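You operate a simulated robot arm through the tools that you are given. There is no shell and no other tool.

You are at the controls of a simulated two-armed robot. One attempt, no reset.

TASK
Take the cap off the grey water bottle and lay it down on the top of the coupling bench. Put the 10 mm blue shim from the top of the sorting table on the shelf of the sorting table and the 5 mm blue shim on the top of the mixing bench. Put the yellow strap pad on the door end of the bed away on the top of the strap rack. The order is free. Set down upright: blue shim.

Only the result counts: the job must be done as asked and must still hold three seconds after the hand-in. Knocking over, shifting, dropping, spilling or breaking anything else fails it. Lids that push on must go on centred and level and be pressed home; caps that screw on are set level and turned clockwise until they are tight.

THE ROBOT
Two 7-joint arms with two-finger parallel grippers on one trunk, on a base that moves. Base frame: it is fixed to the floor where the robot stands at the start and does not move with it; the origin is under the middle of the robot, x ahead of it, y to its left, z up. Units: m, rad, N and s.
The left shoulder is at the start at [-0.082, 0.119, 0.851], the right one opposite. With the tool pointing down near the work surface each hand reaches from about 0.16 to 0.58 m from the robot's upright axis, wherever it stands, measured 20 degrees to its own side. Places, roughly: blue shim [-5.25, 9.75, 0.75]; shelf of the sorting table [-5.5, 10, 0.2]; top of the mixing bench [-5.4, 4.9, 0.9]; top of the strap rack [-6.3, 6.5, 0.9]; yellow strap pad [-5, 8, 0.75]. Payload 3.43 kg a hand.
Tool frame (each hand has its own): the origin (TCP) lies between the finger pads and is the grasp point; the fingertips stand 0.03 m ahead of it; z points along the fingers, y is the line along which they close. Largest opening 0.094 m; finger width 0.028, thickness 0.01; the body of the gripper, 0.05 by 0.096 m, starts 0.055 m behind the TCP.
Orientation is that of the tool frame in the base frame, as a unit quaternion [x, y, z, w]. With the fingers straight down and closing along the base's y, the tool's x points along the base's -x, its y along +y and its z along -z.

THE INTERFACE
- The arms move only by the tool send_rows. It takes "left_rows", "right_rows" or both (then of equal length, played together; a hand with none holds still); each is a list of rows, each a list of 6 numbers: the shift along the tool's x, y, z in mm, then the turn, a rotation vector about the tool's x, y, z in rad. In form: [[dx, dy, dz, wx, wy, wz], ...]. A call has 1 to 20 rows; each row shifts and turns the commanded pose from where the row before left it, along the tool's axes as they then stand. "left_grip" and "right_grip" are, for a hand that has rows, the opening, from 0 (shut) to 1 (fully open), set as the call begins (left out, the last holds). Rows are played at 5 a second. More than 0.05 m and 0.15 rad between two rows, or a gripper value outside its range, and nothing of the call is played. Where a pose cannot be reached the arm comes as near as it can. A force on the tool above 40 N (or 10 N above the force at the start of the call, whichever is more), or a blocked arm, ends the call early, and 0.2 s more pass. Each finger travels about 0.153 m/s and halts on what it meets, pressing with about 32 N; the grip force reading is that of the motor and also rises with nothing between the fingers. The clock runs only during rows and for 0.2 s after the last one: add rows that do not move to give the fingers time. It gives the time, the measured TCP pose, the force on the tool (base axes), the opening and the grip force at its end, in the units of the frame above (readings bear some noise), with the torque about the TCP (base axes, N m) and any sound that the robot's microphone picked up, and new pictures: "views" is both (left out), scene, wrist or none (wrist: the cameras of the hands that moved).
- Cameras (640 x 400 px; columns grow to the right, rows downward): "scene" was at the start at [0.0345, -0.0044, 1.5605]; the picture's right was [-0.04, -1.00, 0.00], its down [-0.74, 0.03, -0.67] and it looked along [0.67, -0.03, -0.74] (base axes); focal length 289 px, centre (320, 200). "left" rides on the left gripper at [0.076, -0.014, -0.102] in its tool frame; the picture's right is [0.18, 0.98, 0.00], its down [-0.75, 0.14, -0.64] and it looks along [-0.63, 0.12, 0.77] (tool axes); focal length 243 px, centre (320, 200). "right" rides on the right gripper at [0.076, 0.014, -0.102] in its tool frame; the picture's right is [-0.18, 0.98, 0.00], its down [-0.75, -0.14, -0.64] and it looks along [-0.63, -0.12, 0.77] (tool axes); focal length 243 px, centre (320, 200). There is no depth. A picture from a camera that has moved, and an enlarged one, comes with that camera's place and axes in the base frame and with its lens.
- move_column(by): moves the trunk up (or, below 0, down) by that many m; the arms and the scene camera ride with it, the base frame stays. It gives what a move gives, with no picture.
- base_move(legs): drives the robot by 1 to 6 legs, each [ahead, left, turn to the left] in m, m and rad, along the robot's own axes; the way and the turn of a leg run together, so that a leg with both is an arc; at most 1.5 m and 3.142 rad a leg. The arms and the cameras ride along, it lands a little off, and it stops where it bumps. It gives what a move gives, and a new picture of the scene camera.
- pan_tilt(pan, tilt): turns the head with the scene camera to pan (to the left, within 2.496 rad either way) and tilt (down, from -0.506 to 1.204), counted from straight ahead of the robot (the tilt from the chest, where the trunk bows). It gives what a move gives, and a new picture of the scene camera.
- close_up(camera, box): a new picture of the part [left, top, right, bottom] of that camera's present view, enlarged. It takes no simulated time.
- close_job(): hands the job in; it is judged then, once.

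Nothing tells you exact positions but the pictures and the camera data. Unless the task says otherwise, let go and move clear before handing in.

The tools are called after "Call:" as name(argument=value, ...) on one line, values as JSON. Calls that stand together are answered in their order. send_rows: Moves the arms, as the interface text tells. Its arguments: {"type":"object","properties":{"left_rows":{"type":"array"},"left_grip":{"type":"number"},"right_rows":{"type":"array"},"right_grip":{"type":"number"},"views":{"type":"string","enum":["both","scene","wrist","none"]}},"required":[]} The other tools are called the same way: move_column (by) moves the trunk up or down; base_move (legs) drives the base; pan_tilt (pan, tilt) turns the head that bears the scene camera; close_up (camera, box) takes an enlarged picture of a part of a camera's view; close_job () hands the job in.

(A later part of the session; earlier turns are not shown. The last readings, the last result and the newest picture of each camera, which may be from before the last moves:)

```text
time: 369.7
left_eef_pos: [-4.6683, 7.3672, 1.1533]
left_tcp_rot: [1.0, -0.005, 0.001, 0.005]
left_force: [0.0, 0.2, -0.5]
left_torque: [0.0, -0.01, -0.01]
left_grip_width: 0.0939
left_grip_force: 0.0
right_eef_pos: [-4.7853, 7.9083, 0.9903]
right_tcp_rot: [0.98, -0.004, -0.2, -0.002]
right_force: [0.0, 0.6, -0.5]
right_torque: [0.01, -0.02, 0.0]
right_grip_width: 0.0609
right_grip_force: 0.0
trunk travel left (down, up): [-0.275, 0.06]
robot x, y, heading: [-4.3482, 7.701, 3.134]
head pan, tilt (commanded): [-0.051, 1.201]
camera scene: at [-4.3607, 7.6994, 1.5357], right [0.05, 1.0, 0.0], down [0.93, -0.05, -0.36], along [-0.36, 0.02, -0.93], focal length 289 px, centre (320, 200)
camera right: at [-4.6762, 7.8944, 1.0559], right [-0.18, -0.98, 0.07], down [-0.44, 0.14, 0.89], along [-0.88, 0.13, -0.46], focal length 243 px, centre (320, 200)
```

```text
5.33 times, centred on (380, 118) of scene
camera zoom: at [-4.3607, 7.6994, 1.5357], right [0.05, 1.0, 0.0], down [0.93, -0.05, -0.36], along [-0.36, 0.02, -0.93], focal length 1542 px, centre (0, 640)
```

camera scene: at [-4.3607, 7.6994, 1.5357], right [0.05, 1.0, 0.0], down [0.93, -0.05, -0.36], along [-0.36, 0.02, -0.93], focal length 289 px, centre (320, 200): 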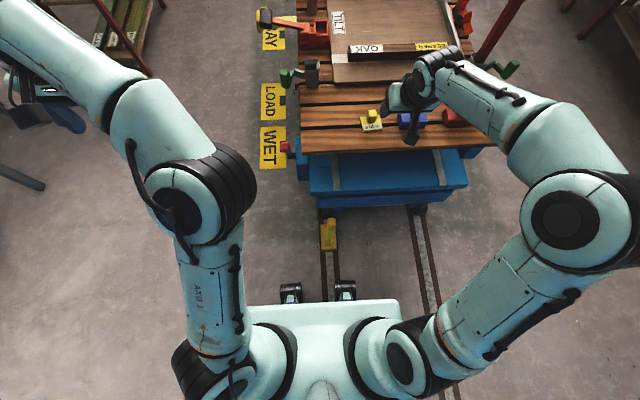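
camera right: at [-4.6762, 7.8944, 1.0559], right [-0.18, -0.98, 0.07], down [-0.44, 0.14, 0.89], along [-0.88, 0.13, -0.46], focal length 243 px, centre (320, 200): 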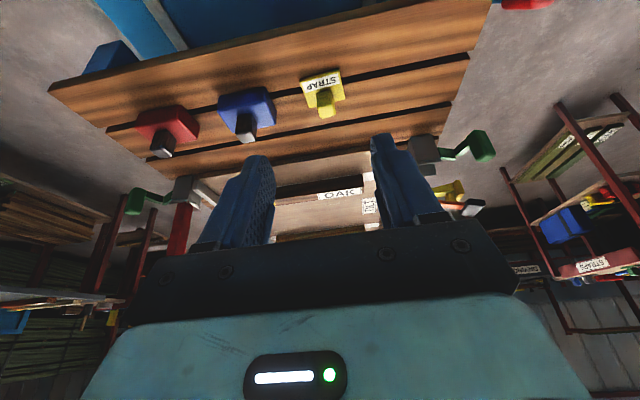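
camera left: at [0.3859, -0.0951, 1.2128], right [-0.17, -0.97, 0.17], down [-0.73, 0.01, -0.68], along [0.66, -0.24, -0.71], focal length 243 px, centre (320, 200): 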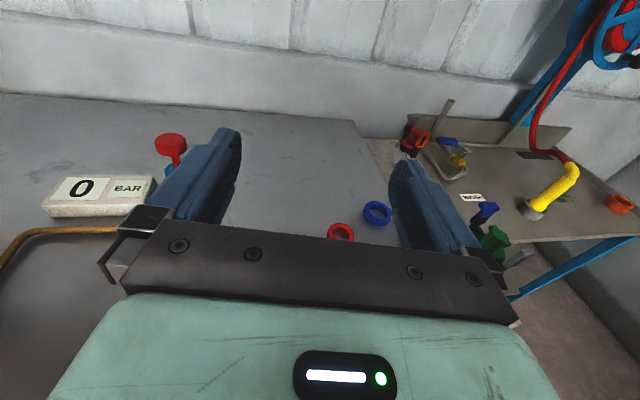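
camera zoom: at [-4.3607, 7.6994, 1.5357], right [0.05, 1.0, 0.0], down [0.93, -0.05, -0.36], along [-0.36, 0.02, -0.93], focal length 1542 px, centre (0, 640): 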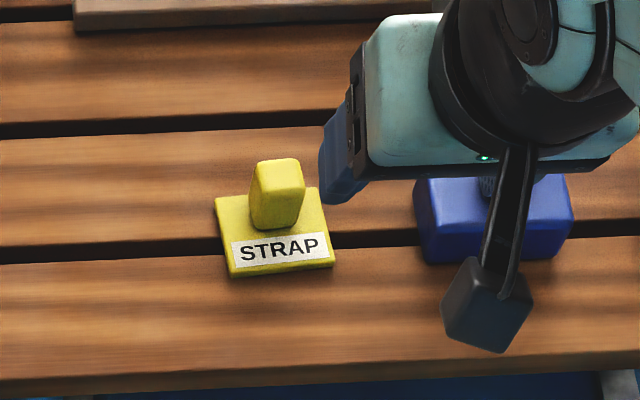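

The knob top is at (-4.998, 7.915, 0.709), the pad's base plate top at z ≈ 0.67, and the pad is turned about 7°. I'll pitch and yaw the hand to match and come to a pre-grasp 8 cm off.

Call:
send_rows(right_rows=[[0, 0, 0, -0.0494, 0, -0.116], [0, 0, 0, 0, -0.15, 0], [-3.1, -4.7, 38.1, 0, 0, 0], [-3.1, -4.7, 38.1, 0, 0, 0], [-3.1, -4.7, 38.1, 0, 0, 0], [-3.1, -4.7, 38.1, 0, 0, 0], [-3.1, -4.7, 38.1, 0, 0, 0], [0, 0, 0, 0, 0, 0]], right_grip=0.65, views="both")

```text
time: 371.5
left_eef_pos: [-4.6692, 7.3689, 1.1526]
left_tcp_rot: [1.0, -0.004, 0.001, 0.005]
left_force: [-0.1, 0.5, 0.3]
left_torque: [0.0, -0.01, -0.01]
left_grip_width: 0.094
left_grip_force: 0.1
right_eef_pos: [-4.8999, 7.918, 0.8363]
right_tcp_rot: [0.96, 0.057, -0.272, 0.016]
right_force: [-0.5, 0.4, -0.7]
right_torque: [0.01, -0.01, 0.0]
right_grip_width: 0.061
right_grip_force: 0.1
trunk travel left (down, up): [-0.275, 0.06]
robot x, y, heading: [-4.347, 7.6988, 3.141]
head pan, tilt (commanded): [-0.051, 1.201]
camera scene: at [-4.3599, 7.6994, 1.5357], right [0.05, 1.0, 0.0], down [0.93, -0.05, -0.36], along [-0.36, 0.02, -0.93], focal length 289 px, centre (320, 200)
camera right: at [-4.7813, 7.9184, 0.8848], right [-0.04, -0.99, 0.1], down [-0.32, 0.1, 0.94], along [-0.95, 0.01, -0.32], focal length 243 px, centre (320, 200)
```

scene: 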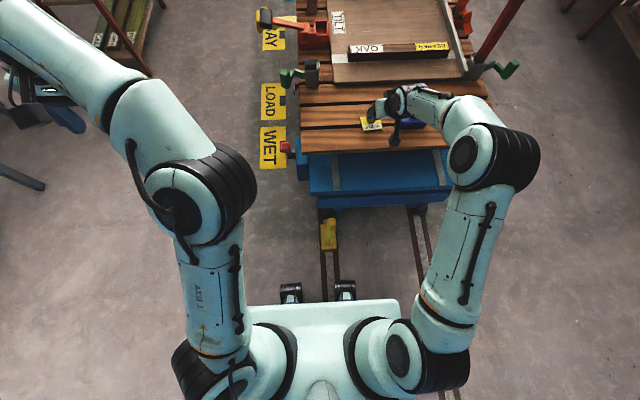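
right: 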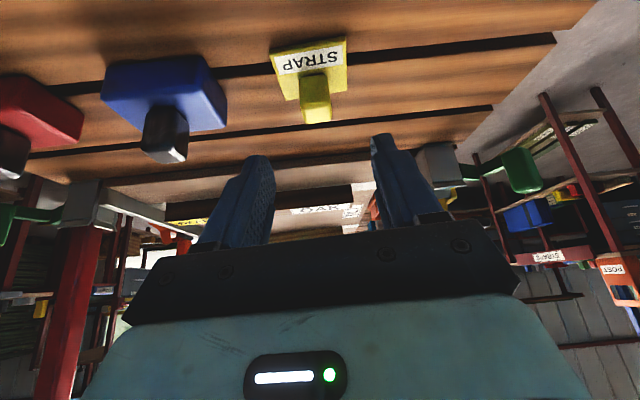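

The projected knob position matches the picture. I'll move along the approach to 3 cm short.

Call:
send_rows(right_rows=[[-1.6, -2.1, 31, 0, 0, 0], [-1.6, -2.1, 31, 0, 0, 0], [-1.6, -2.1, 31, 0, 0, 0], [-1.6, -2.1, 31, 0, 0, 0], [0, 0, 0, 0, 0, 0]], views="none")

Call:
close_up(camera="right", box=[160, 60, 480, 260])

Call:
close_up(camera="scene", box=[320, 80, 440, 155])

```text
time: 372.7
left_eef_pos: [-4.669, 7.3673, 1.1519]
left_tcp_rot: [1.0, -0.005, 0.001, 0.005]
left_force: [0.4, -0.2, 0.6]
left_torque: [0.03, 0.01, -0.01]
left_grip_width: 0.0941
left_grip_force: 0.0
right_eef_pos: [-4.9722, 7.9203, 0.7337]
right_tcp_rot: [0.961, 0.057, -0.271, 0.015]
right_force: [0.4, -0.6, -0.4]
right_torque: [0.04, 0.01, -0.01]
right_grip_width: 0.0612
right_grip_force: 0.1
trunk travel left (down, up): [-0.275, 0.06]
robot x, y, heading: [-4.3492, 7.6993, 3.137]
head pan, tilt (commanded): [-0.051, 1.201]
```

```text
2.00 times, centred on (320, 160) of right
camera zoom: at [-4.8519, 7.9207, 0.782], right [-0.04, -0.99, 0.1], down [-0.32, 0.1, 0.94], along [-0.95, 0.01, -0.32], focal length 485 px, centre (320, 280)
```

zoom: 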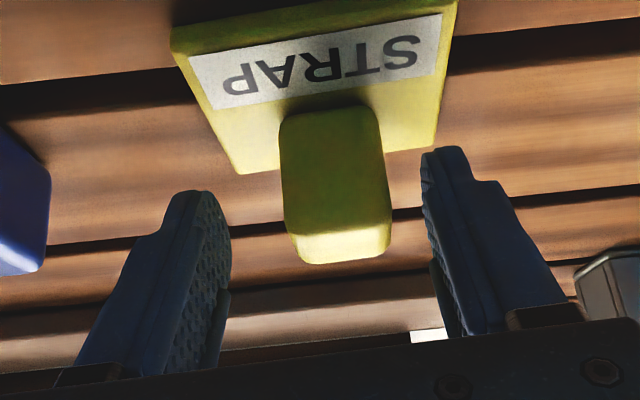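

```text
5.33 times, centred on (380, 118) of scene
camera zoom: at [-4.36, 7.6994, 1.5357], right [0.05, 1.0, 0.0], down [0.93, -0.05, -0.36], along [-0.36, 0.02, -0.93], focal length 1542 px, centre (0, 640)
```

zoom: 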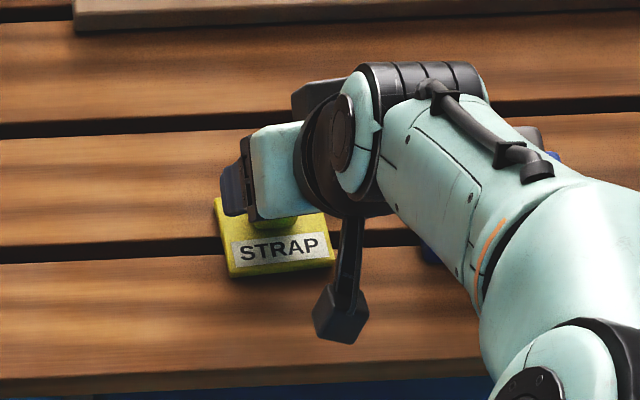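

Call:
send_rows(right_rows=[[0, 5, 0, 0, 0, 0], [0, 0, 14, 0, 0, 0], [0, 0, 13, 0, 0, 0], [0, 0, 0, 0, 0, 0]], views="none")

Call:
close_up(camera="right", box=[160, 60, 480, 260])

```text
time: 373.7
left_eef_pos: [-4.6653, 7.3676, 1.1545]
left_tcp_rot: [1.0, -0.005, 0.0, 0.005]
left_force: [-0.1, 0.3, 0.2]
left_torque: [0.01, 0.01, -0.04]
left_grip_width: 0.0938
left_grip_force: 0.2
right_eef_pos: [-4.9875, 7.9147, 0.7197]
right_tcp_rot: [0.959, 0.056, -0.279, 0.015]
right_force: [2.0, 0.8, 33.7]
right_torque: [-0.25, 0.08, -0.02]
right_grip_width: 0.061
right_grip_force: 0.1
trunk travel left (down, up): [-0.275, 0.06]
robot x, y, heading: [-4.3512, 7.6967, 3.136]
head pan, tilt (commanded): [-0.051, 1.201]
```

```text
2.00 times, centred on (320, 160) of right
camera zoom: at [-4.867, 7.9133, 0.7663], right [-0.04, -0.99, 0.1], down [-0.3, 0.1, 0.95], along [-0.95, 0.01, -0.31], focal length 485 px, centre (320, 280)
```

zoom: 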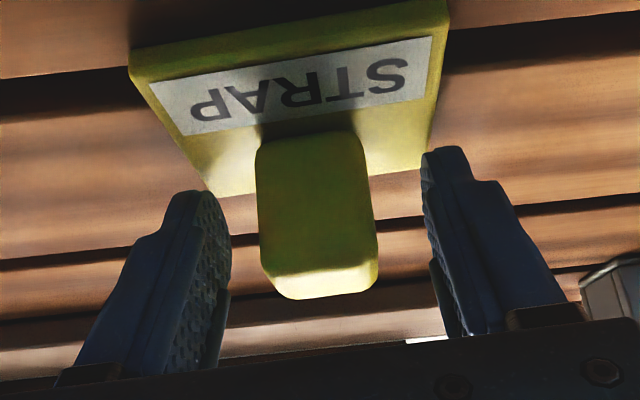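

The fingertips touched the pad's base plate (34 N up), so the plate top is nearer z 0.687. I'll back out 2 cm along the tool so the fingers sit around the knob, clear of the plate.

Call:
send_rows(right_rows=[[0, 0, -10, 0, 0, 0], [0, 0, -9, 0, 0, 0], [0, 0, 0, 0, 0, 0]], views="none")

Call:
close_up(camera="right", box=[160, 60, 480, 260])

```text
time: 374.5
left_eef_pos: [-4.6695, 7.3673, 1.1516]
left_tcp_rot: [1.0, -0.004, 0.002, 0.005]
left_force: [0.2, 0.0, -0.1]
left_torque: [-0.03, 0.0, 0.0]
left_grip_width: 0.094
left_grip_force: 0.1
right_eef_pos: [-4.9735, 7.9141, 0.7255]
right_tcp_rot: [0.961, 0.057, -0.269, 0.015]
right_force: [0.2, -0.3, 0.0]
right_torque: [0.01, 0.01, 0.04]
right_grip_width: 0.061
right_grip_force: 0.1
trunk travel left (down, up): [-0.275, 0.06]
robot x, y, heading: [-4.3463, 7.6964, 3.145]
head pan, tilt (commanded): [-0.051, 1.201]
```

```text
2.00 times, centred on (320, 160) of right
camera zoom: at [-4.8543, 7.9141, 0.774], right [-0.04, -0.99, 0.09], down [-0.33, 0.1, 0.94], along [-0.94, 0.01, -0.33], focal length 485 px, centre (320, 280)
```

zoom: 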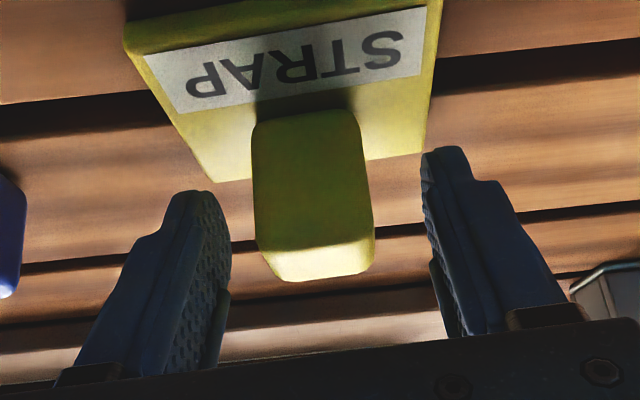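

The knob lies between the pads with no contact force. I'll close on it.

Call:
send_rows(right_rows=[[0, 0, 0, 0, 0, 0], [0, 0, 0, 0, 0, 0], [0, 0, 0, 0, 0, 0]], right_grip=0.1, views="none")

Call:
close_up(camera="right", box=[160, 60, 480, 260])

```text
time: 375.3
left_eef_pos: [-4.6681, 7.3686, 1.1531]
left_tcp_rot: [1.0, -0.004, 0.001, 0.005]
left_force: [-0.3, 0.5, -0.7]
left_torque: [0.01, 0.02, -0.03]
left_grip_width: 0.0941
left_grip_force: 0.0
right_eef_pos: [-4.9747, 7.9129, 0.7274]
right_tcp_rot: [0.961, 0.057, -0.272, 0.016]
right_force: [0.6, -0.5, -0.1]
right_torque: [0.02, 0.01, -0.02]
right_grip_width: 0.0333
right_grip_force: 31.9
trunk travel left (down, up): [-0.275, 0.06]
robot x, y, heading: [-4.3492, 7.7017, 3.139]
head pan, tilt (commanded): [-0.051, 1.201]
```

```text
2.00 times, centred on (320, 160) of right
camera zoom: at [-4.8555, 7.914, 0.7755], right [-0.04, -0.99, 0.1], down [-0.32, 0.1, 0.94], along [-0.95, 0.01, -0.32], focal length 485 px, centre (320, 280)
```

zoom: 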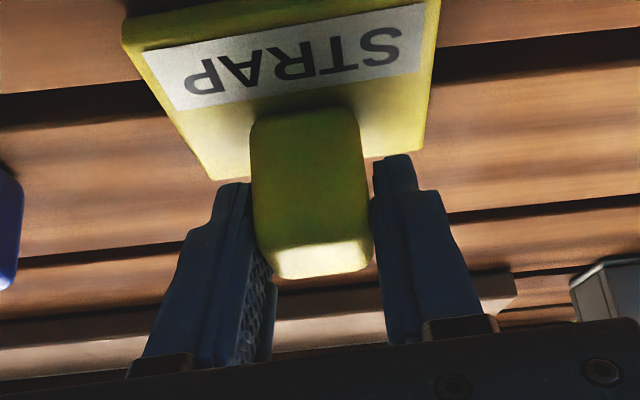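

Gripped at 33 mm. I'll lift straight up.

Call:
send_rows(right_rows=[[-2.6, 0, -4.3, 0, 0, 0], [-5.2, 0, -8.5, 0, 0, 0], [-10.5, 0, -17, 0, 0, 0], [-15.7, 0, -25.5, 0, 0, 0], [-15.7, 0, -25.5, 0, 0, 0], [-15.7, 0, -25.5, 0, 0, 0], [0, 0, 0, 0, 0, 0]], views="both")

```text
time: 376.9
left_eef_pos: [-4.6689, 7.368, 1.1534]
left_tcp_rot: [1.0, -0.004, 0.002, 0.005]
left_force: [-0.4, 0.7, -0.5]
left_torque: [-0.04, 0.04, 0.01]
left_grip_width: 0.0941
left_grip_force: 0.3
right_eef_pos: [-4.9752, 7.9132, 0.8527]
right_tcp_rot: [0.961, 0.057, -0.271, 0.015]
right_force: [0.9, -0.6, 0.4]
right_torque: [0.01, 0.0, 0.0]
right_grip_width: 0.0331
right_grip_force: 31.9
trunk travel left (down, up): [-0.275, 0.06]
robot x, y, heading: [-4.3442, 7.6983, 3.138]
head pan, tilt (commanded): [-0.051, 1.201]
camera scene: at [-4.3607, 7.6996, 1.5356], right [0.05, 1.0, 0.0], down [0.93, -0.05, -0.36], along [-0.36, 0.02, -0.93], focal length 289 px, centre (320, 200)
camera right: at [-4.8564, 7.9137, 0.9006], right [-0.04, -0.99, 0.1], down [-0.32, 0.1, 0.94], along [-0.95, 0.01, -0.32], focal length 243 px, centre (320, 200)
```

scene: 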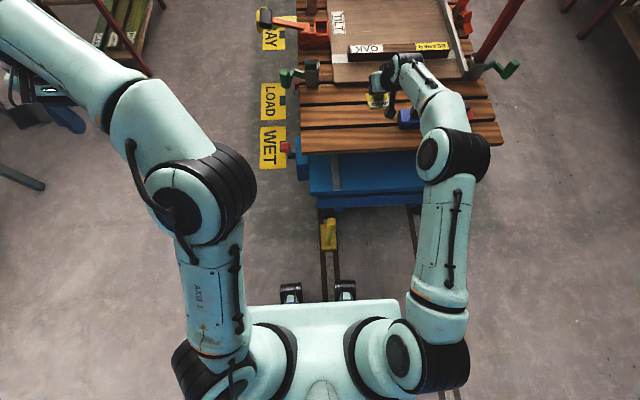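
right: 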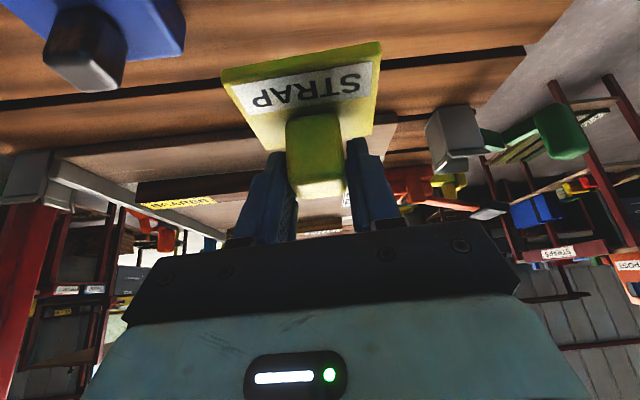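

The pad is held level. I'll raise it, draw it in, and head for the strap rack's long side via the corridor between bed and sink.

Call:
send_rows(right_rows=[[-15.7, 0, -25.5, 0, 0, 0], [-15.7, 0, -25.5, 0, 0, 0], [-15.7, 0, -25.5, 0, 0, 0], [-15.7, 0, -25.5, 0, 0, 0], [-15.7, 0, -25.5, 0, 0, 0], [-5, 0, -25.5, 0, 0, 0], [25.4, 0, -15.6, 0, 0, 0], [25.4, 0, -15.6, 0, 0, 0], [0, 0, 0, 0, 0, 0]], views="none")

Call:
base_move(legs=[[-0.28, 0, 0], [0, 0, 0.8], [0, 0, 0.77]])

Call:
pan_tilt(pan=-0.8, tilt=0.5)

```text
time: 378.9
left_eef_pos: [-4.67, 7.3679, 1.152]
left_tcp_rot: [1.0, -0.005, 0.002, 0.005]
left_force: [-1.0, 0.5, 0.0]
left_torque: [0.01, -0.02, -0.02]
left_grip_width: 0.0939
left_grip_force: 0.0
right_eef_pos: [-4.9078, 7.9212, 1.0261]
right_tcp_rot: [0.961, 0.056, -0.271, 0.015]
right_force: [0.4, 0.1, -0.2]
right_torque: [0.02, 0.02, 0.04]
right_grip_width: 0.0334
right_grip_force: 31.8
trunk travel left (down, up): [-0.275, 0.06]
robot x, y, heading: [-4.3481, 7.7006, 3.138]
head pan, tilt (commanded): [-0.051, 1.201]
```

```text
time: 385.0
left_eef_pos: [-3.7385, 7.3741, 1.1527]
left_tcp_rot: [0.713, 0.701, 0.005, 0.002]
left_force: [0.2, -0.2, 0.0]
left_torque: [0.0, -0.01, 0.02]
left_grip_width: 0.0938
left_grip_force: 0.0
right_eef_pos: [-4.2947, 7.1383, 1.0251]
right_tcp_rot: [0.642, 0.717, -0.182, 0.201]
right_force: [0.1, -0.1, 0.2]
right_torque: [-0.02, -0.02, 0.02]
right_grip_width: 0.0332
right_grip_force: 32.0
trunk travel left (down, up): [-0.275, 0.06]
robot x, y, heading: [-4.0655, 7.6945, -1.579]
head pan, tilt (commanded): [-0.051, 1.201]
camera scene: at [-4.0693, 7.6837, 1.5356], right [-1.0, 0.06, 0.0], down [0.06, 0.93, -0.36], along [-0.02, -0.36, -0.93], focal length 289 px, centre (320, 200)
```

scene: 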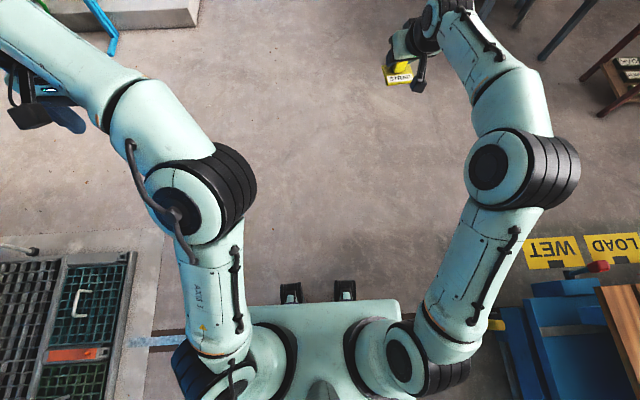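

```text
time: 386.1
left_eef_pos: [-3.7381, 7.3732, 1.1521]
left_tcp_rot: [0.713, 0.701, 0.005, 0.003]
left_force: [0.9, 1.3, -0.2]
left_torque: [0.03, 0.01, 0.0]
left_grip_width: 0.0938
left_grip_force: 0.1
right_eef_pos: [-4.2937, 7.1385, 1.0255]
right_tcp_rot: [0.642, 0.718, -0.181, 0.201]
right_force: [0.0, -0.3, -1.3]
right_torque: [0.02, 0.03, 0.0]
right_grip_width: 0.0333
right_grip_force: 31.9
trunk travel left (down, up): [-0.275, 0.06]
robot x, y, heading: [-4.0668, 7.6949, -1.581]
head pan, tilt (commanded): [-0.799, 0.499]
camera scene: at [-4.1317, 7.6767, 1.5893], right [-0.69, 0.72, 0.0], down [0.35, 0.33, -0.88], along [-0.64, -0.61, -0.48], focal length 289 px, centre (320, 200)
```

scene: 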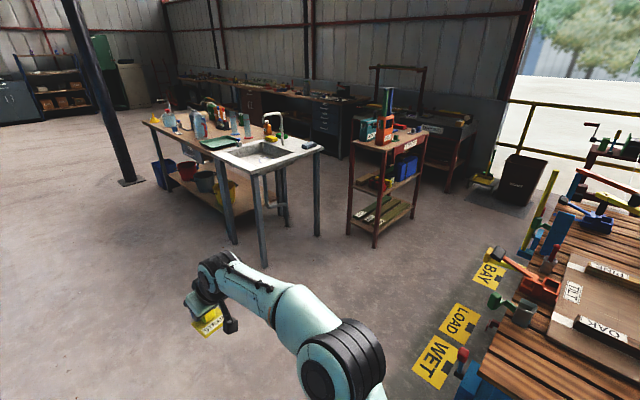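

A clear view of the corridor and the strap rack. I'll draw the pad in closer, then drive forward to y ≈ 7.07.

Call:
send_rows(right_rows=[[35, 24, -21.5, 0, 0, 0], [35, 24, -21.5, 0, 0, 0], [35, 24, -21.5, 0, 0, 0], [35, 24, -21.5, 0, 0, 0], [35, 24, -21.5, 0, 0, 0], [0, 0, 0, 0, 0, 0]], views="none")

Call:
base_move(legs=[[0.6, 0, 0.01], [0, -0.75, 0]])

Call:
close_up(camera="scene", box=[300, 60, 500, 260])

```text
time: 387.5
left_eef_pos: [-3.7385, 7.3738, 1.1531]
left_tcp_rot: [0.713, 0.701, 0.005, 0.002]
left_force: [0.4, -0.7, -0.3]
left_torque: [0.0, -0.01, -0.02]
left_grip_width: 0.0941
left_grip_force: 0.1
right_eef_pos: [-4.2002, 7.355, 1.0254]
right_tcp_rot: [0.642, 0.717, -0.182, 0.202]
right_force: [0.2, 0.0, -0.6]
right_torque: [-0.02, -0.01, 0.01]
right_grip_width: 0.0332
right_grip_force: 32.1
trunk travel left (down, up): [-0.275, 0.06]
robot x, y, heading: [-4.065, 7.6969, -1.579]
head pan, tilt (commanded): [-0.799, 0.499]
```

```text
time: 397.3
left_eef_pos: [-4.4795, 6.7768, 1.1527]
left_tcp_rot: [0.714, 0.7, 0.004, 0.002]
left_force: [-0.4, 0.1, -0.1]
left_torque: [0.0, 0.02, -0.02]
left_grip_width: 0.0942
left_grip_force: 0.0
right_eef_pos: [-4.9398, 6.7599, 1.0235]
right_tcp_rot: [0.642, 0.717, -0.182, 0.202]
right_force: [0.1, 0.8, -0.7]
right_torque: [0.01, 0.02, 0.04]
right_grip_width: 0.033
right_grip_force: 32.5
trunk travel left (down, up): [-0.275, 0.06]
robot x, y, heading: [-4.8086, 7.1028, -1.578]
head pan, tilt (commanded): [-0.799, 0.499]
camera scene: at [-4.8716, 7.0805, 1.5893], right [-0.69, 0.73, 0.0], down [0.35, 0.33, -0.88], along [-0.64, -0.6, -0.48], focal length 289 px, centre (320, 200)
```

scene: 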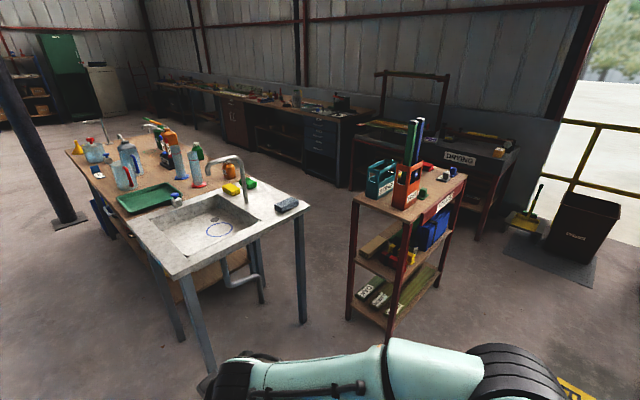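

```text
2.00 times, centred on (400, 160) of scene
camera zoom: at [-4.8716, 7.0805, 1.5893], right [-0.69, 0.73, 0.0], down [0.35, 0.33, -0.88], along [-0.64, -0.6, -0.48], focal length 578 px, centre (160, 280)
```

zoom: 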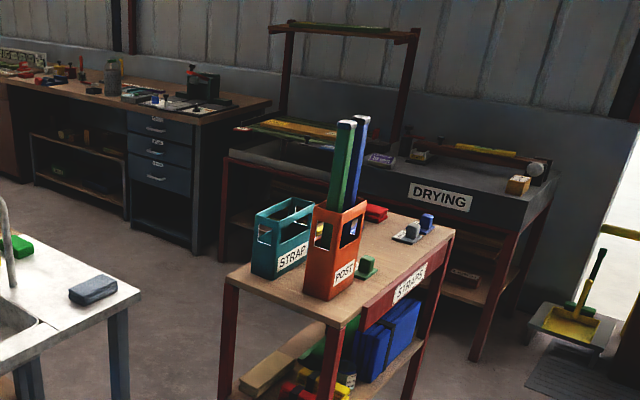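

The rack top has a free spot between the green pad and the white pad at about (-6.33, 6.55). Before strafing further along the corridor I'll look straight along it for protruding levers.

Call:
pan_tilt(pan=-1.6, tilt=0.55)

Call:
pan_tilt(pan=-2.2, tilt=0.7)

```text
time: 398.5
left_eef_pos: [-4.4793, 6.7767, 1.1525]
left_tcp_rot: [0.714, 0.7, 0.005, 0.001]
left_force: [-0.1, 0.5, -0.3]
left_torque: [0.0, 0.04, 0.0]
left_grip_width: 0.0943
left_grip_force: 0.1
right_eef_pos: [-4.9411, 6.7589, 1.0243]
right_tcp_rot: [0.643, 0.717, -0.182, 0.201]
right_force: [0.1, 1.0, 0.0]
right_torque: [-0.02, 0.03, 0.03]
right_grip_width: 0.0334
right_grip_force: 31.7
trunk travel left (down, up): [-0.275, 0.06]
robot x, y, heading: [-4.8064, 7.1014, -1.58]
head pan, tilt (commanded): [-1.6, 0.55]
camera scene: at [-4.8952, 7.1468, 1.5848], right [0.04, 1.0, 0.0], down [0.52, -0.02, -0.85], along [-0.85, 0.04, -0.52], focal length 289 px, centre (320, 200)
```

scene: 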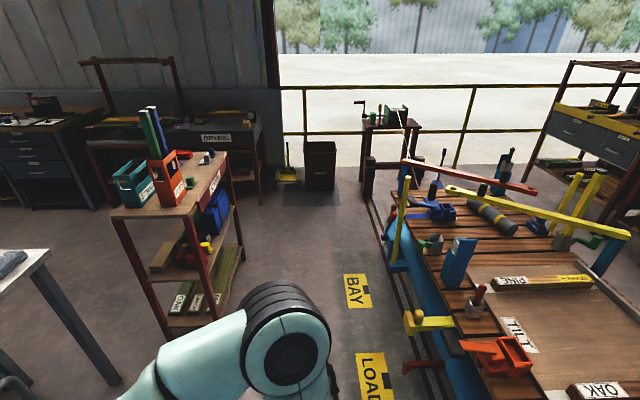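

```text
time: 399.5
left_eef_pos: [-4.48, 6.7776, 1.1519]
left_tcp_rot: [0.714, 0.7, 0.005, 0.003]
left_force: [0.2, -0.8, 0.3]
left_torque: [-0.01, -0.04, 0.0]
left_grip_width: 0.0939
left_grip_force: 0.1
right_eef_pos: [-4.9397, 6.7588, 1.0244]
right_tcp_rot: [0.642, 0.717, -0.182, 0.202]
right_force: [0.0, -0.5, -1.5]
right_torque: [-0.04, 0.02, -0.03]
right_grip_width: 0.0333
right_grip_force: 31.4
trunk travel left (down, up): [-0.275, 0.06]
robot x, y, heading: [-4.8064, 7.0979, -1.584]
head pan, tilt (commanded): [-2.201, 0.7]
camera scene: at [-4.8736, 7.1939, 1.5716], right [0.6, 0.8, 0.0], down [0.52, -0.39, -0.77], along [-0.61, 0.46, -0.64], focal length 289 px, centre (320, 200)
```

scene: 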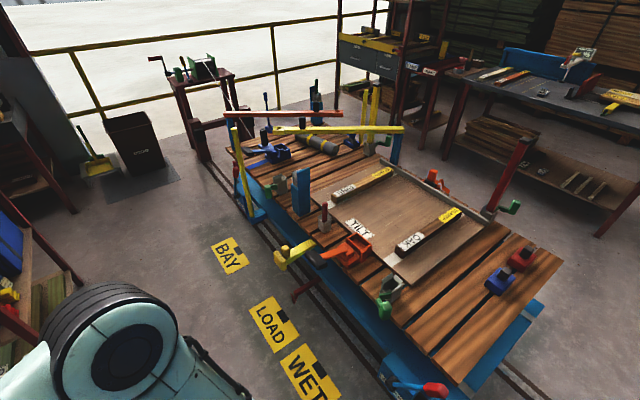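

The yellow lever tip is at about (-5.50, 7.47), so I'll keep the base at y ≈ 7.05 and strafe right 1.4 m to stand in front of the free spot.

Call:
base_move(legs=[[0.05, 0, 0], [0, -0.7, 0], [0, -0.7, 0]])

Call:
pan_tilt(pan=-0.15, tilt=0.85)

Call:
close_up(camera="scene", box=[220, 100, 460, 250])

```text
time: 412.7
left_eef_pos: [-5.8718, 6.7456, 1.1531]
left_tcp_rot: [0.713, 0.701, 0.005, 0.003]
left_force: [0.5, -0.1, 0.3]
left_torque: [0.01, 0.0, -0.03]
left_grip_width: 0.094
left_grip_force: 0.1
right_eef_pos: [-6.3349, 6.7265, 1.0246]
right_tcp_rot: [0.642, 0.717, -0.181, 0.203]
right_force: [0.2, 0.4, -0.9]
right_torque: [-0.02, 0.02, -0.02]
right_grip_width: 0.0333
right_grip_force: 31.8
trunk travel left (down, up): [-0.275, 0.06]
robot x, y, heading: [-6.1975, 7.067, -1.583]
head pan, tilt (commanded): [-2.201, 0.7]
camera scene: at [-6.2667, 7.1616, 1.5716], right [0.6, 0.8, 0.0], down [0.52, -0.39, -0.76], along [-0.61, 0.46, -0.64], focal length 289 px, centre (320, 200)
```

scene: 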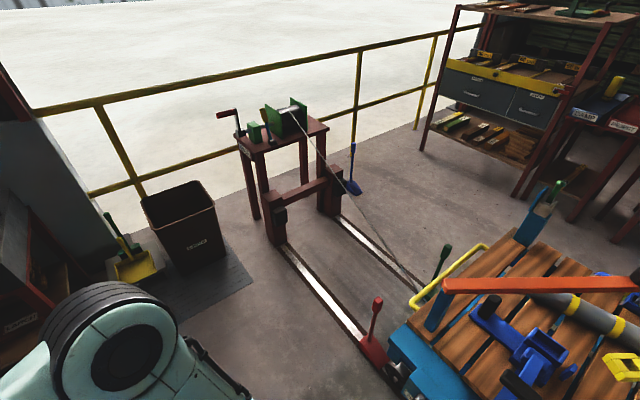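

```text
time: 414.7
left_eef_pos: [-5.8721, 6.7433, 1.1515]
left_tcp_rot: [0.713, 0.701, 0.005, 0.002]
left_force: [-0.6, 0.2, 0.0]
left_torque: [0.03, 0.02, -0.03]
left_grip_width: 0.0939
left_grip_force: 0.0
right_eef_pos: [-6.3334, 6.7258, 1.0235]
right_tcp_rot: [0.642, 0.716, -0.183, 0.201]
right_force: [-0.1, 0.0, -0.1]
right_torque: [-0.02, -0.04, -0.04]
right_grip_width: 0.0331
right_grip_force: 31.5
trunk travel left (down, up): [-0.275, 0.06]
robot x, y, heading: [-6.1984, 7.0666, -1.576]
head pan, tilt (commanded): [-0.15, 0.85]
camera scene: at [-6.2113, 7.0335, 1.5594], right [-0.99, 0.16, 0.0], down [0.12, 0.74, -0.66], along [-0.11, -0.65, -0.75], focal length 289 px, centre (320, 200)
```

scene: 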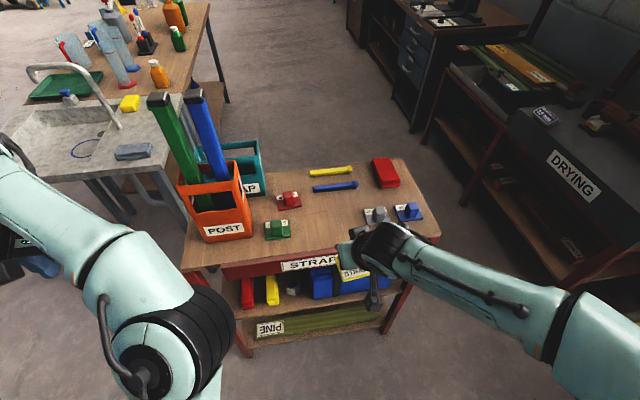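

```text
2.67 times, centred on (340, 175) of scene
camera zoom: at [-6.2113, 7.0335, 1.5594], right [-0.99, 0.16, 0.0], down [0.12, 0.74, -0.66], along [-0.11, -0.65, -0.75], focal length 771 px, centre (267, 267)
```

zoom: 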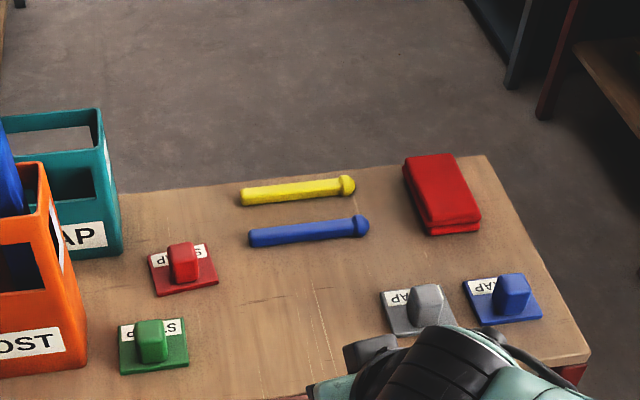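

I see the gap between the red/green pads and the grey pad at about (-6.315, 6.52). I'll check the rack-top height with the right camera.

Call:
close_up(camera="right", box=[0, 0, 640, 400])

Call:
close_up(camera="right", box=[100, 0, 420, 200])

```text
1.00 times, centred on (320, 200) of right (not enlarged: the box is as wide or as high as the picture)
camera zoom: at [-6.3324, 6.8462, 1.0726], right [0.99, -0.05, 0.1], down [-0.11, -0.32, 0.94], along [-0.01, -0.95, -0.32], focal length 243 px, centre (320, 200)
```

zoom: 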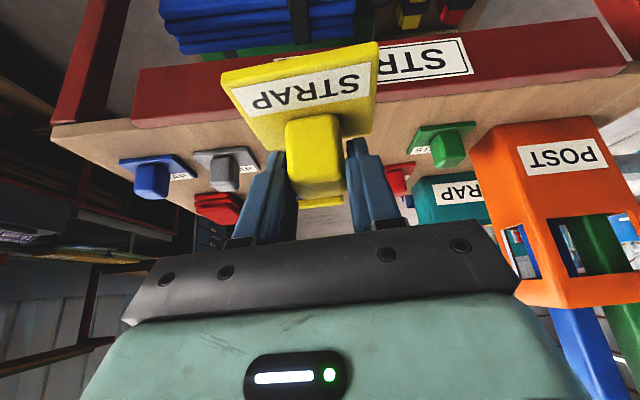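

```text
2.00 times, centred on (260, 100) of right
camera zoom: at [-6.3324, 6.8462, 1.0726], right [0.99, -0.05, 0.1], down [-0.11, -0.32, 0.94], along [-0.01, -0.95, -0.32], focal length 485 px, centre (440, 400)
```

zoom: 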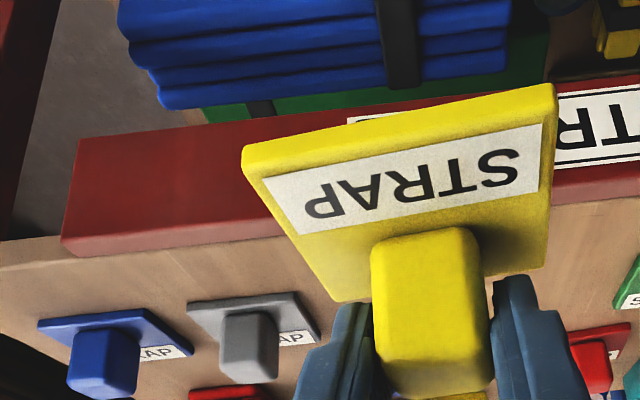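

The rack top is at z ≈ 0.895 (grey knob top at 0.941). I'll move the pad forward over the gap at the present height.

Call:
send_rows(right_rows=[[-33.7, 0, 20.5, 0, 0, 0], [-33.7, 0, 20.5, 0, 0, 0], [-33.7, 0, 20.5, 0, 0, 0], [-33.7, 0, 20.5, 0, 0, 0], [-33.7, 0, 20.5, 0, 0, 0], [0, 0, 0, 0, 0, 0]], views="both")

Call:
close_up(camera="scene", box=[220, 100, 460, 250])

```text
time: 416.1
left_eef_pos: [-5.8719, 6.7442, 1.1536]
left_tcp_rot: [0.713, 0.701, 0.004, 0.003]
left_force: [-0.4, 0.6, -0.6]
left_torque: [0.02, -0.03, 0.0]
left_grip_width: 0.0939
left_grip_force: 0.1
right_eef_pos: [-6.3128, 6.5301, 1.0259]
right_tcp_rot: [0.642, 0.717, -0.182, 0.201]
right_force: [-0.5, -1.6, 0.0]
right_torque: [0.01, 0.0, 0.03]
right_grip_width: 0.0331
right_grip_force: 32.2
trunk travel left (down, up): [-0.275, 0.06]
robot x, y, heading: [-6.2007, 7.0703, -1.587]
head pan, tilt (commanded): [-0.15, 0.85]
camera scene: at [-6.2115, 7.0343, 1.5594], right [-0.99, 0.16, 0.0], down [0.12, 0.74, -0.66], along [-0.11, -0.65, -0.75], focal length 289 px, centre (320, 200)
camera right: at [-6.3104, 6.6499, 1.0742], right [0.99, -0.05, 0.1], down [-0.11, -0.32, 0.94], along [-0.01, -0.95, -0.32], focal length 243 px, centre (320, 200)
```

scene: 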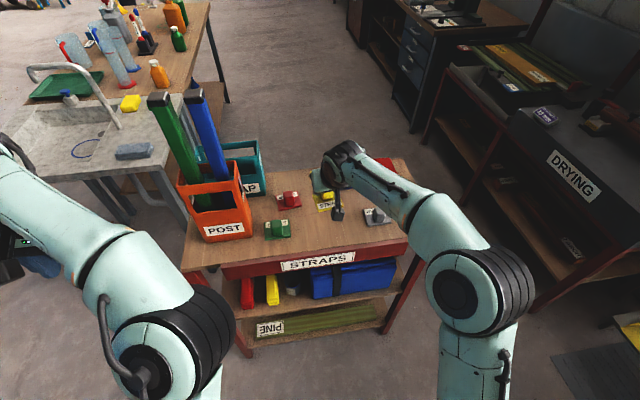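
right: 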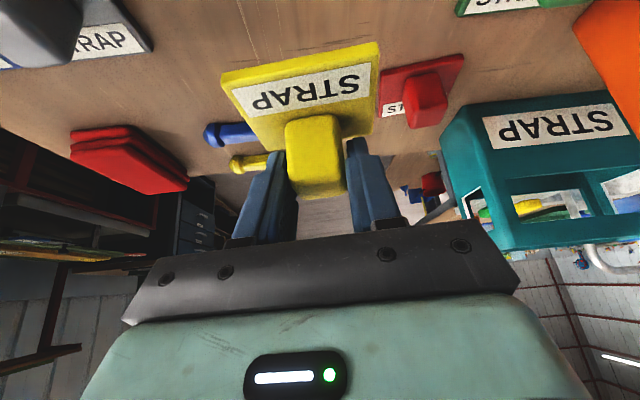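

```text
2.67 times, centred on (340, 175) of scene
camera zoom: at [-6.2115, 7.0343, 1.5594], right [-0.99, 0.16, 0.0], down [0.12, 0.74, -0.66], along [-0.11, -0.65, -0.75], focal length 771 px, centre (267, 267)
```

zoom: 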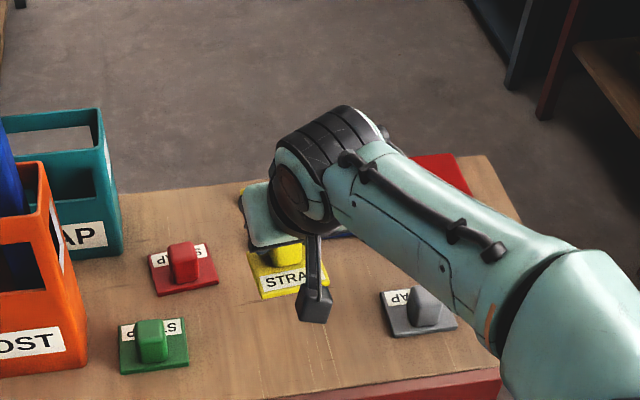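

Call:
send_rows(right_rows=[[10.4, 0, 17.1, 0, 0, 0], [10.4, 0, 17.1, 0, 0, 0], [10.4, 0, 17.1, 0, 0, 0], [0, 0, 0, 0, 0, 0]], views="none")

Call:
close_up(camera="right", box=[0, 0, 640, 400])

Call:
close_up(camera="scene", box=[220, 100, 460, 250])

```text
time: 417.1
left_eef_pos: [-5.8715, 6.7452, 1.1518]
left_tcp_rot: [0.713, 0.701, 0.006, 0.003]
left_force: [0.2, 0.0, -0.3]
left_torque: [-0.02, -0.02, -0.01]
left_grip_width: 0.0939
left_grip_force: 0.1
right_eef_pos: [-6.3119, 6.5313, 0.9652]
right_tcp_rot: [0.642, 0.717, -0.181, 0.202]
right_force: [0.3, 0.3, 0.6]
right_torque: [-0.05, -0.01, 0.01]
right_grip_width: 0.0333
right_grip_force: 32.2
trunk travel left (down, up): [-0.275, 0.06]
robot x, y, heading: [-6.201, 7.0644, -1.585]
head pan, tilt (commanded): [-0.15, 0.85]
```

```text
1.00 times, centred on (320, 200) of right (not enlarged: the box is as wide or as high as the picture)
camera zoom: at [-6.3102, 6.6506, 1.0131], right [0.99, -0.05, 0.1], down [-0.11, -0.32, 0.94], along [-0.01, -0.95, -0.32], focal length 243 px, centre (320, 200)
```

zoom: 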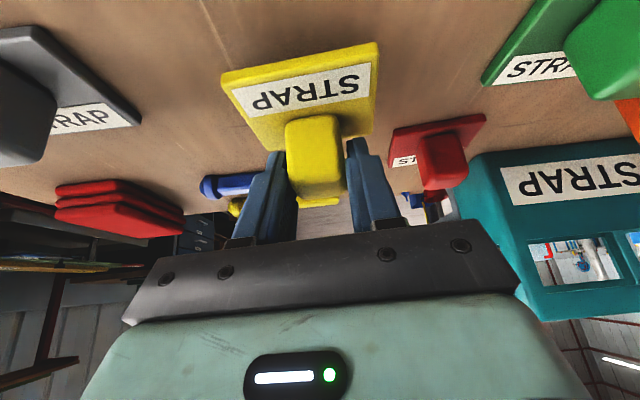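

```text
2.67 times, centred on (340, 175) of scene
camera zoom: at [-6.2113, 7.0337, 1.5594], right [-0.99, 0.16, 0.0], down [0.12, 0.74, -0.66], along [-0.11, -0.65, -0.75], focal length 771 px, centre (267, 267)
```

zoom: 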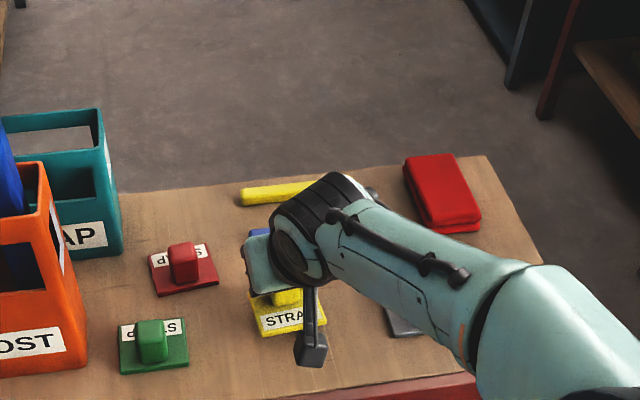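

Call:
send_rows(right_rows=[[3.1, 0, 5.1, 0, 0, 0], [3.1, 0, 5.1, 0, 0, 0], [0, 0, 0, 0, 0, 0]], views="none")

Call:
send_rows(right_rows=[[1.04, 0, 1.7, 0, 0, 0], [1.04, 0, 1.7, 0, 0, 0], [0, 0, 0, 0, 0, 0]], views="none")

Call:
send_rows(right_rows=[[0.78, 0, 1.28, 0, 0, 0], [0.78, 0, 1.28, 0, 0, 0], [0, 0, 0, 0, 0, 0]], views="none")

Call:
close_up(camera="right", box=[160, 0, 480, 200])

```text
time: 417.9
left_eef_pos: [-5.8716, 6.7449, 1.152]
left_tcp_rot: [0.713, 0.701, 0.006, 0.002]
left_force: [0.5, 0.0, -0.6]
left_torque: [0.01, 0.0, -0.01]
left_grip_width: 0.094
left_grip_force: 0.0
right_eef_pos: [-6.3119, 6.5305, 0.9526]
right_tcp_rot: [0.643, 0.716, -0.181, 0.202]
right_force: [-0.2, -0.4, -0.3]
right_torque: [-0.01, -0.01, 0.0]
right_grip_width: 0.0336
right_grip_force: 32.0
trunk travel left (down, up): [-0.275, 0.06]
robot x, y, heading: [-6.1988, 7.0675, -1.58]
head pan, tilt (commanded): [-0.15, 0.85]
```

```text
time: 418.7
left_eef_pos: [-5.8729, 6.7441, 1.1525]
left_tcp_rot: [0.713, 0.701, 0.005, 0.002]
left_force: [-0.4, 0.8, -0.4]
left_torque: [-0.01, -0.01, 0.01]
left_grip_width: 0.0943
left_grip_force: 0.0
right_eef_pos: [-6.3131, 6.5301, 0.9492]
right_tcp_rot: [0.643, 0.717, -0.182, 0.202]
right_force: [1.0, -0.1, -0.1]
right_torque: [0.02, 0.01, -0.02]
right_grip_width: 0.0331
right_grip_force: 32.0
trunk travel left (down, up): [-0.275, 0.06]
robot x, y, heading: [-6.1973, 7.07, -1.588]
head pan, tilt (commanded): [-0.15, 0.85]
```

```text
time: 419.5
left_eef_pos: [-5.8723, 6.7443, 1.1528]
left_tcp_rot: [0.713, 0.701, 0.004, 0.002]
left_force: [-0.5, 0.0, -1.2]
left_torque: [0.01, -0.02, -0.01]
left_grip_width: 0.094
left_grip_force: 0.0
right_eef_pos: [-6.3123, 6.5295, 0.9464]
right_tcp_rot: [0.642, 0.716, -0.182, 0.202]
right_force: [-0.4, 0.4, -0.9]
right_torque: [0.01, 0.01, 0.01]
right_grip_width: 0.0332
right_grip_force: 31.1
trunk travel left (down, up): [-0.275, 0.06]
robot x, y, heading: [-6.1984, 7.0676, -1.583]
head pan, tilt (commanded): [-0.15, 0.85]
```

```text
2.00 times, centred on (320, 100) of right
camera zoom: at [-6.3105, 6.6497, 0.9944], right [0.99, -0.05, 0.1], down [-0.11, -0.32, 0.94], along [-0.01, -0.95, -0.32], focal length 485 px, centre (320, 400)
```

zoom: 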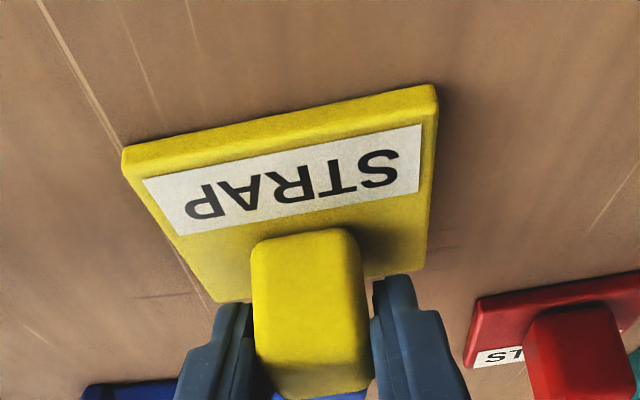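

Call:
send_rows(right_rows=[[0.68, 0, 1.1, 0, 0, 0], [0.68, 0, 1.1, 0, 0, 0], [0, 0, 0, 0, 0, 0]], views="none")

Call:
send_rows(right_rows=[[0.68, 0, 1.1, 0, 0, 0], [0.68, 0, 1.1, 0, 0, 0], [0, 0, 0, 0, 0, 0]], views="none")

Call:
send_rows(right_rows=[[0.68, 0, 1.1, 0, 0, 0], [0, 0, 0, 0, 0, 0]], views="none")

```text
time: 420.3
left_eef_pos: [-5.8723, 6.7448, 1.1539]
left_tcp_rot: [0.713, 0.701, 0.004, 0.004]
left_force: [-0.6, 0.6, 0.1]
left_torque: [-0.02, -0.03, 0.01]
left_grip_width: 0.0939
left_grip_force: 0.1
right_eef_pos: [-6.3118, 6.5302, 0.9461]
right_tcp_rot: [0.641, 0.717, -0.183, 0.205]
right_force: [-0.5, 1.3, 14.2]
right_torque: [0.48, 0.11, 0.0]
right_grip_width: 0.0331
right_grip_force: 32.1
trunk travel left (down, up): [-0.275, 0.06]
robot x, y, heading: [-6.1948, 7.0676, -1.579]
head pan, tilt (commanded): [-0.15, 0.85]
```

```text
time: 421.1
left_eef_pos: [-5.8719, 6.746, 1.1525]
left_tcp_rot: [0.713, 0.701, 0.004, 0.003]
left_force: [-0.6, -0.5, 0.2]
left_torque: [-0.01, 0.01, 0.0]
left_grip_width: 0.0938
left_grip_force: 0.1
right_eef_pos: [-6.3114, 6.5307, 0.9445]
right_tcp_rot: [0.641, 0.716, -0.184, 0.206]
right_force: [0.3, -2.1, 29.0]
right_torque: [0.29, 0.05, 0.02]
right_grip_width: 0.0329
right_grip_force: 32.0
trunk travel left (down, up): [-0.275, 0.06]
robot x, y, heading: [-6.2005, 7.0666, -1.584]
head pan, tilt (commanded): [-0.15, 0.85]
```

```text
time: 421.7
left_eef_pos: [-5.872, 6.7462, 1.153]
left_tcp_rot: [0.713, 0.701, 0.004, 0.002]
left_force: [0.0, 0.1, 1.0]
left_torque: [0.0, -0.01, -0.01]
left_grip_width: 0.094
left_grip_force: 0.0
right_eef_pos: [-6.3112, 6.53, 0.9446]
right_tcp_rot: [0.642, 0.715, -0.184, 0.206]
right_force: [1.8, -2.2, 29.9]
right_torque: [0.16, 0.04, -0.07]
right_grip_width: 0.033
right_grip_force: 32.3
trunk travel left (down, up): [-0.275, 0.06]
robot x, y, heading: [-6.1992, 7.0659, -1.583]
head pan, tilt (commanded): [-0.15, 0.85]
```

The pad is on the rack top (30 N contact). I'll relieve upward a little, then open.

Call:
send_rows(right_rows=[[-1.04, 0, -1.7, 0, 0, 0], [-0.3, 0, -0.5, 0, 0, 0], [0, 0, 0, 0, 0, 0]], views="none")

Call:
send_rows(right_rows=[[0, 0, 0, 0, 0, 0], [0, 0, 0, 0, 0, 0], [0, 0, 0, 0, 0, 0]], right_grip=0.6, views="none")

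Call:
close_up(camera="right", box=[160, 0, 480, 200])

```text
time: 422.5
left_eef_pos: [-5.8715, 6.7455, 1.1535]
left_tcp_rot: [0.714, 0.701, 0.003, 0.004]
left_force: [-0.6, -0.2, -0.7]
left_torque: [0.02, 0.04, 0.0]
left_grip_width: 0.094
left_grip_force: 0.1
right_eef_pos: [-6.3108, 6.53, 0.944]
right_tcp_rot: [0.642, 0.716, -0.183, 0.203]
right_force: [2.6, -2.5, 23.4]
right_torque: [-0.47, -0.1, -0.01]
right_grip_width: 0.0334
right_grip_force: 32.2
trunk travel left (down, up): [-0.275, 0.06]
robot x, y, heading: [-6.1997, 7.066, -1.584]
head pan, tilt (commanded): [-0.15, 0.85]
```

```text
time: 423.3
left_eef_pos: [-5.8723, 6.7456, 1.1531]
left_tcp_rot: [0.713, 0.701, 0.005, 0.004]
left_force: [0.2, -0.3, -1.1]
left_torque: [-0.03, 0.0, 0.01]
left_grip_width: 0.0937
left_grip_force: 0.1
right_eef_pos: [-6.3126, 6.5306, 0.9414]
right_tcp_rot: [0.641, 0.718, -0.18, 0.201]
right_force: [-3.0, 0.1, 4.7]
right_torque: [0.0, 0.01, -0.01]
right_grip_width: 0.0557
right_grip_force: 0.1
trunk travel left (down, up): [-0.275, 0.06]
robot x, y, heading: [-6.2, 7.0688, -1.581]
head pan, tilt (commanded): [-0.15, 0.85]
```

```text
2.00 times, centred on (320, 100) of right
camera zoom: at [-6.3114, 6.6507, 0.9895], right [0.99, -0.05, 0.09], down [-0.1, -0.32, 0.94], along [-0.01, -0.94, -0.33], focal length 485 px, centre (320, 400)
```

zoom: 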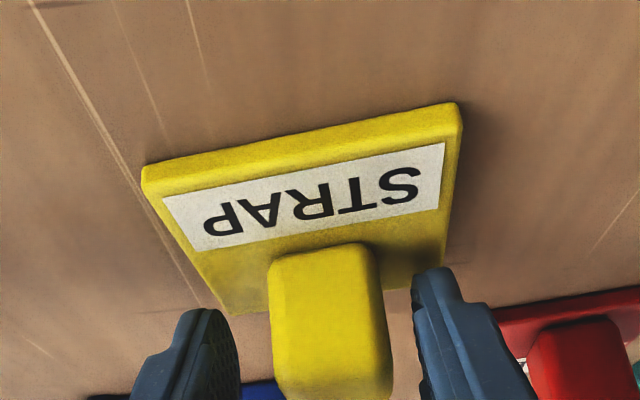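

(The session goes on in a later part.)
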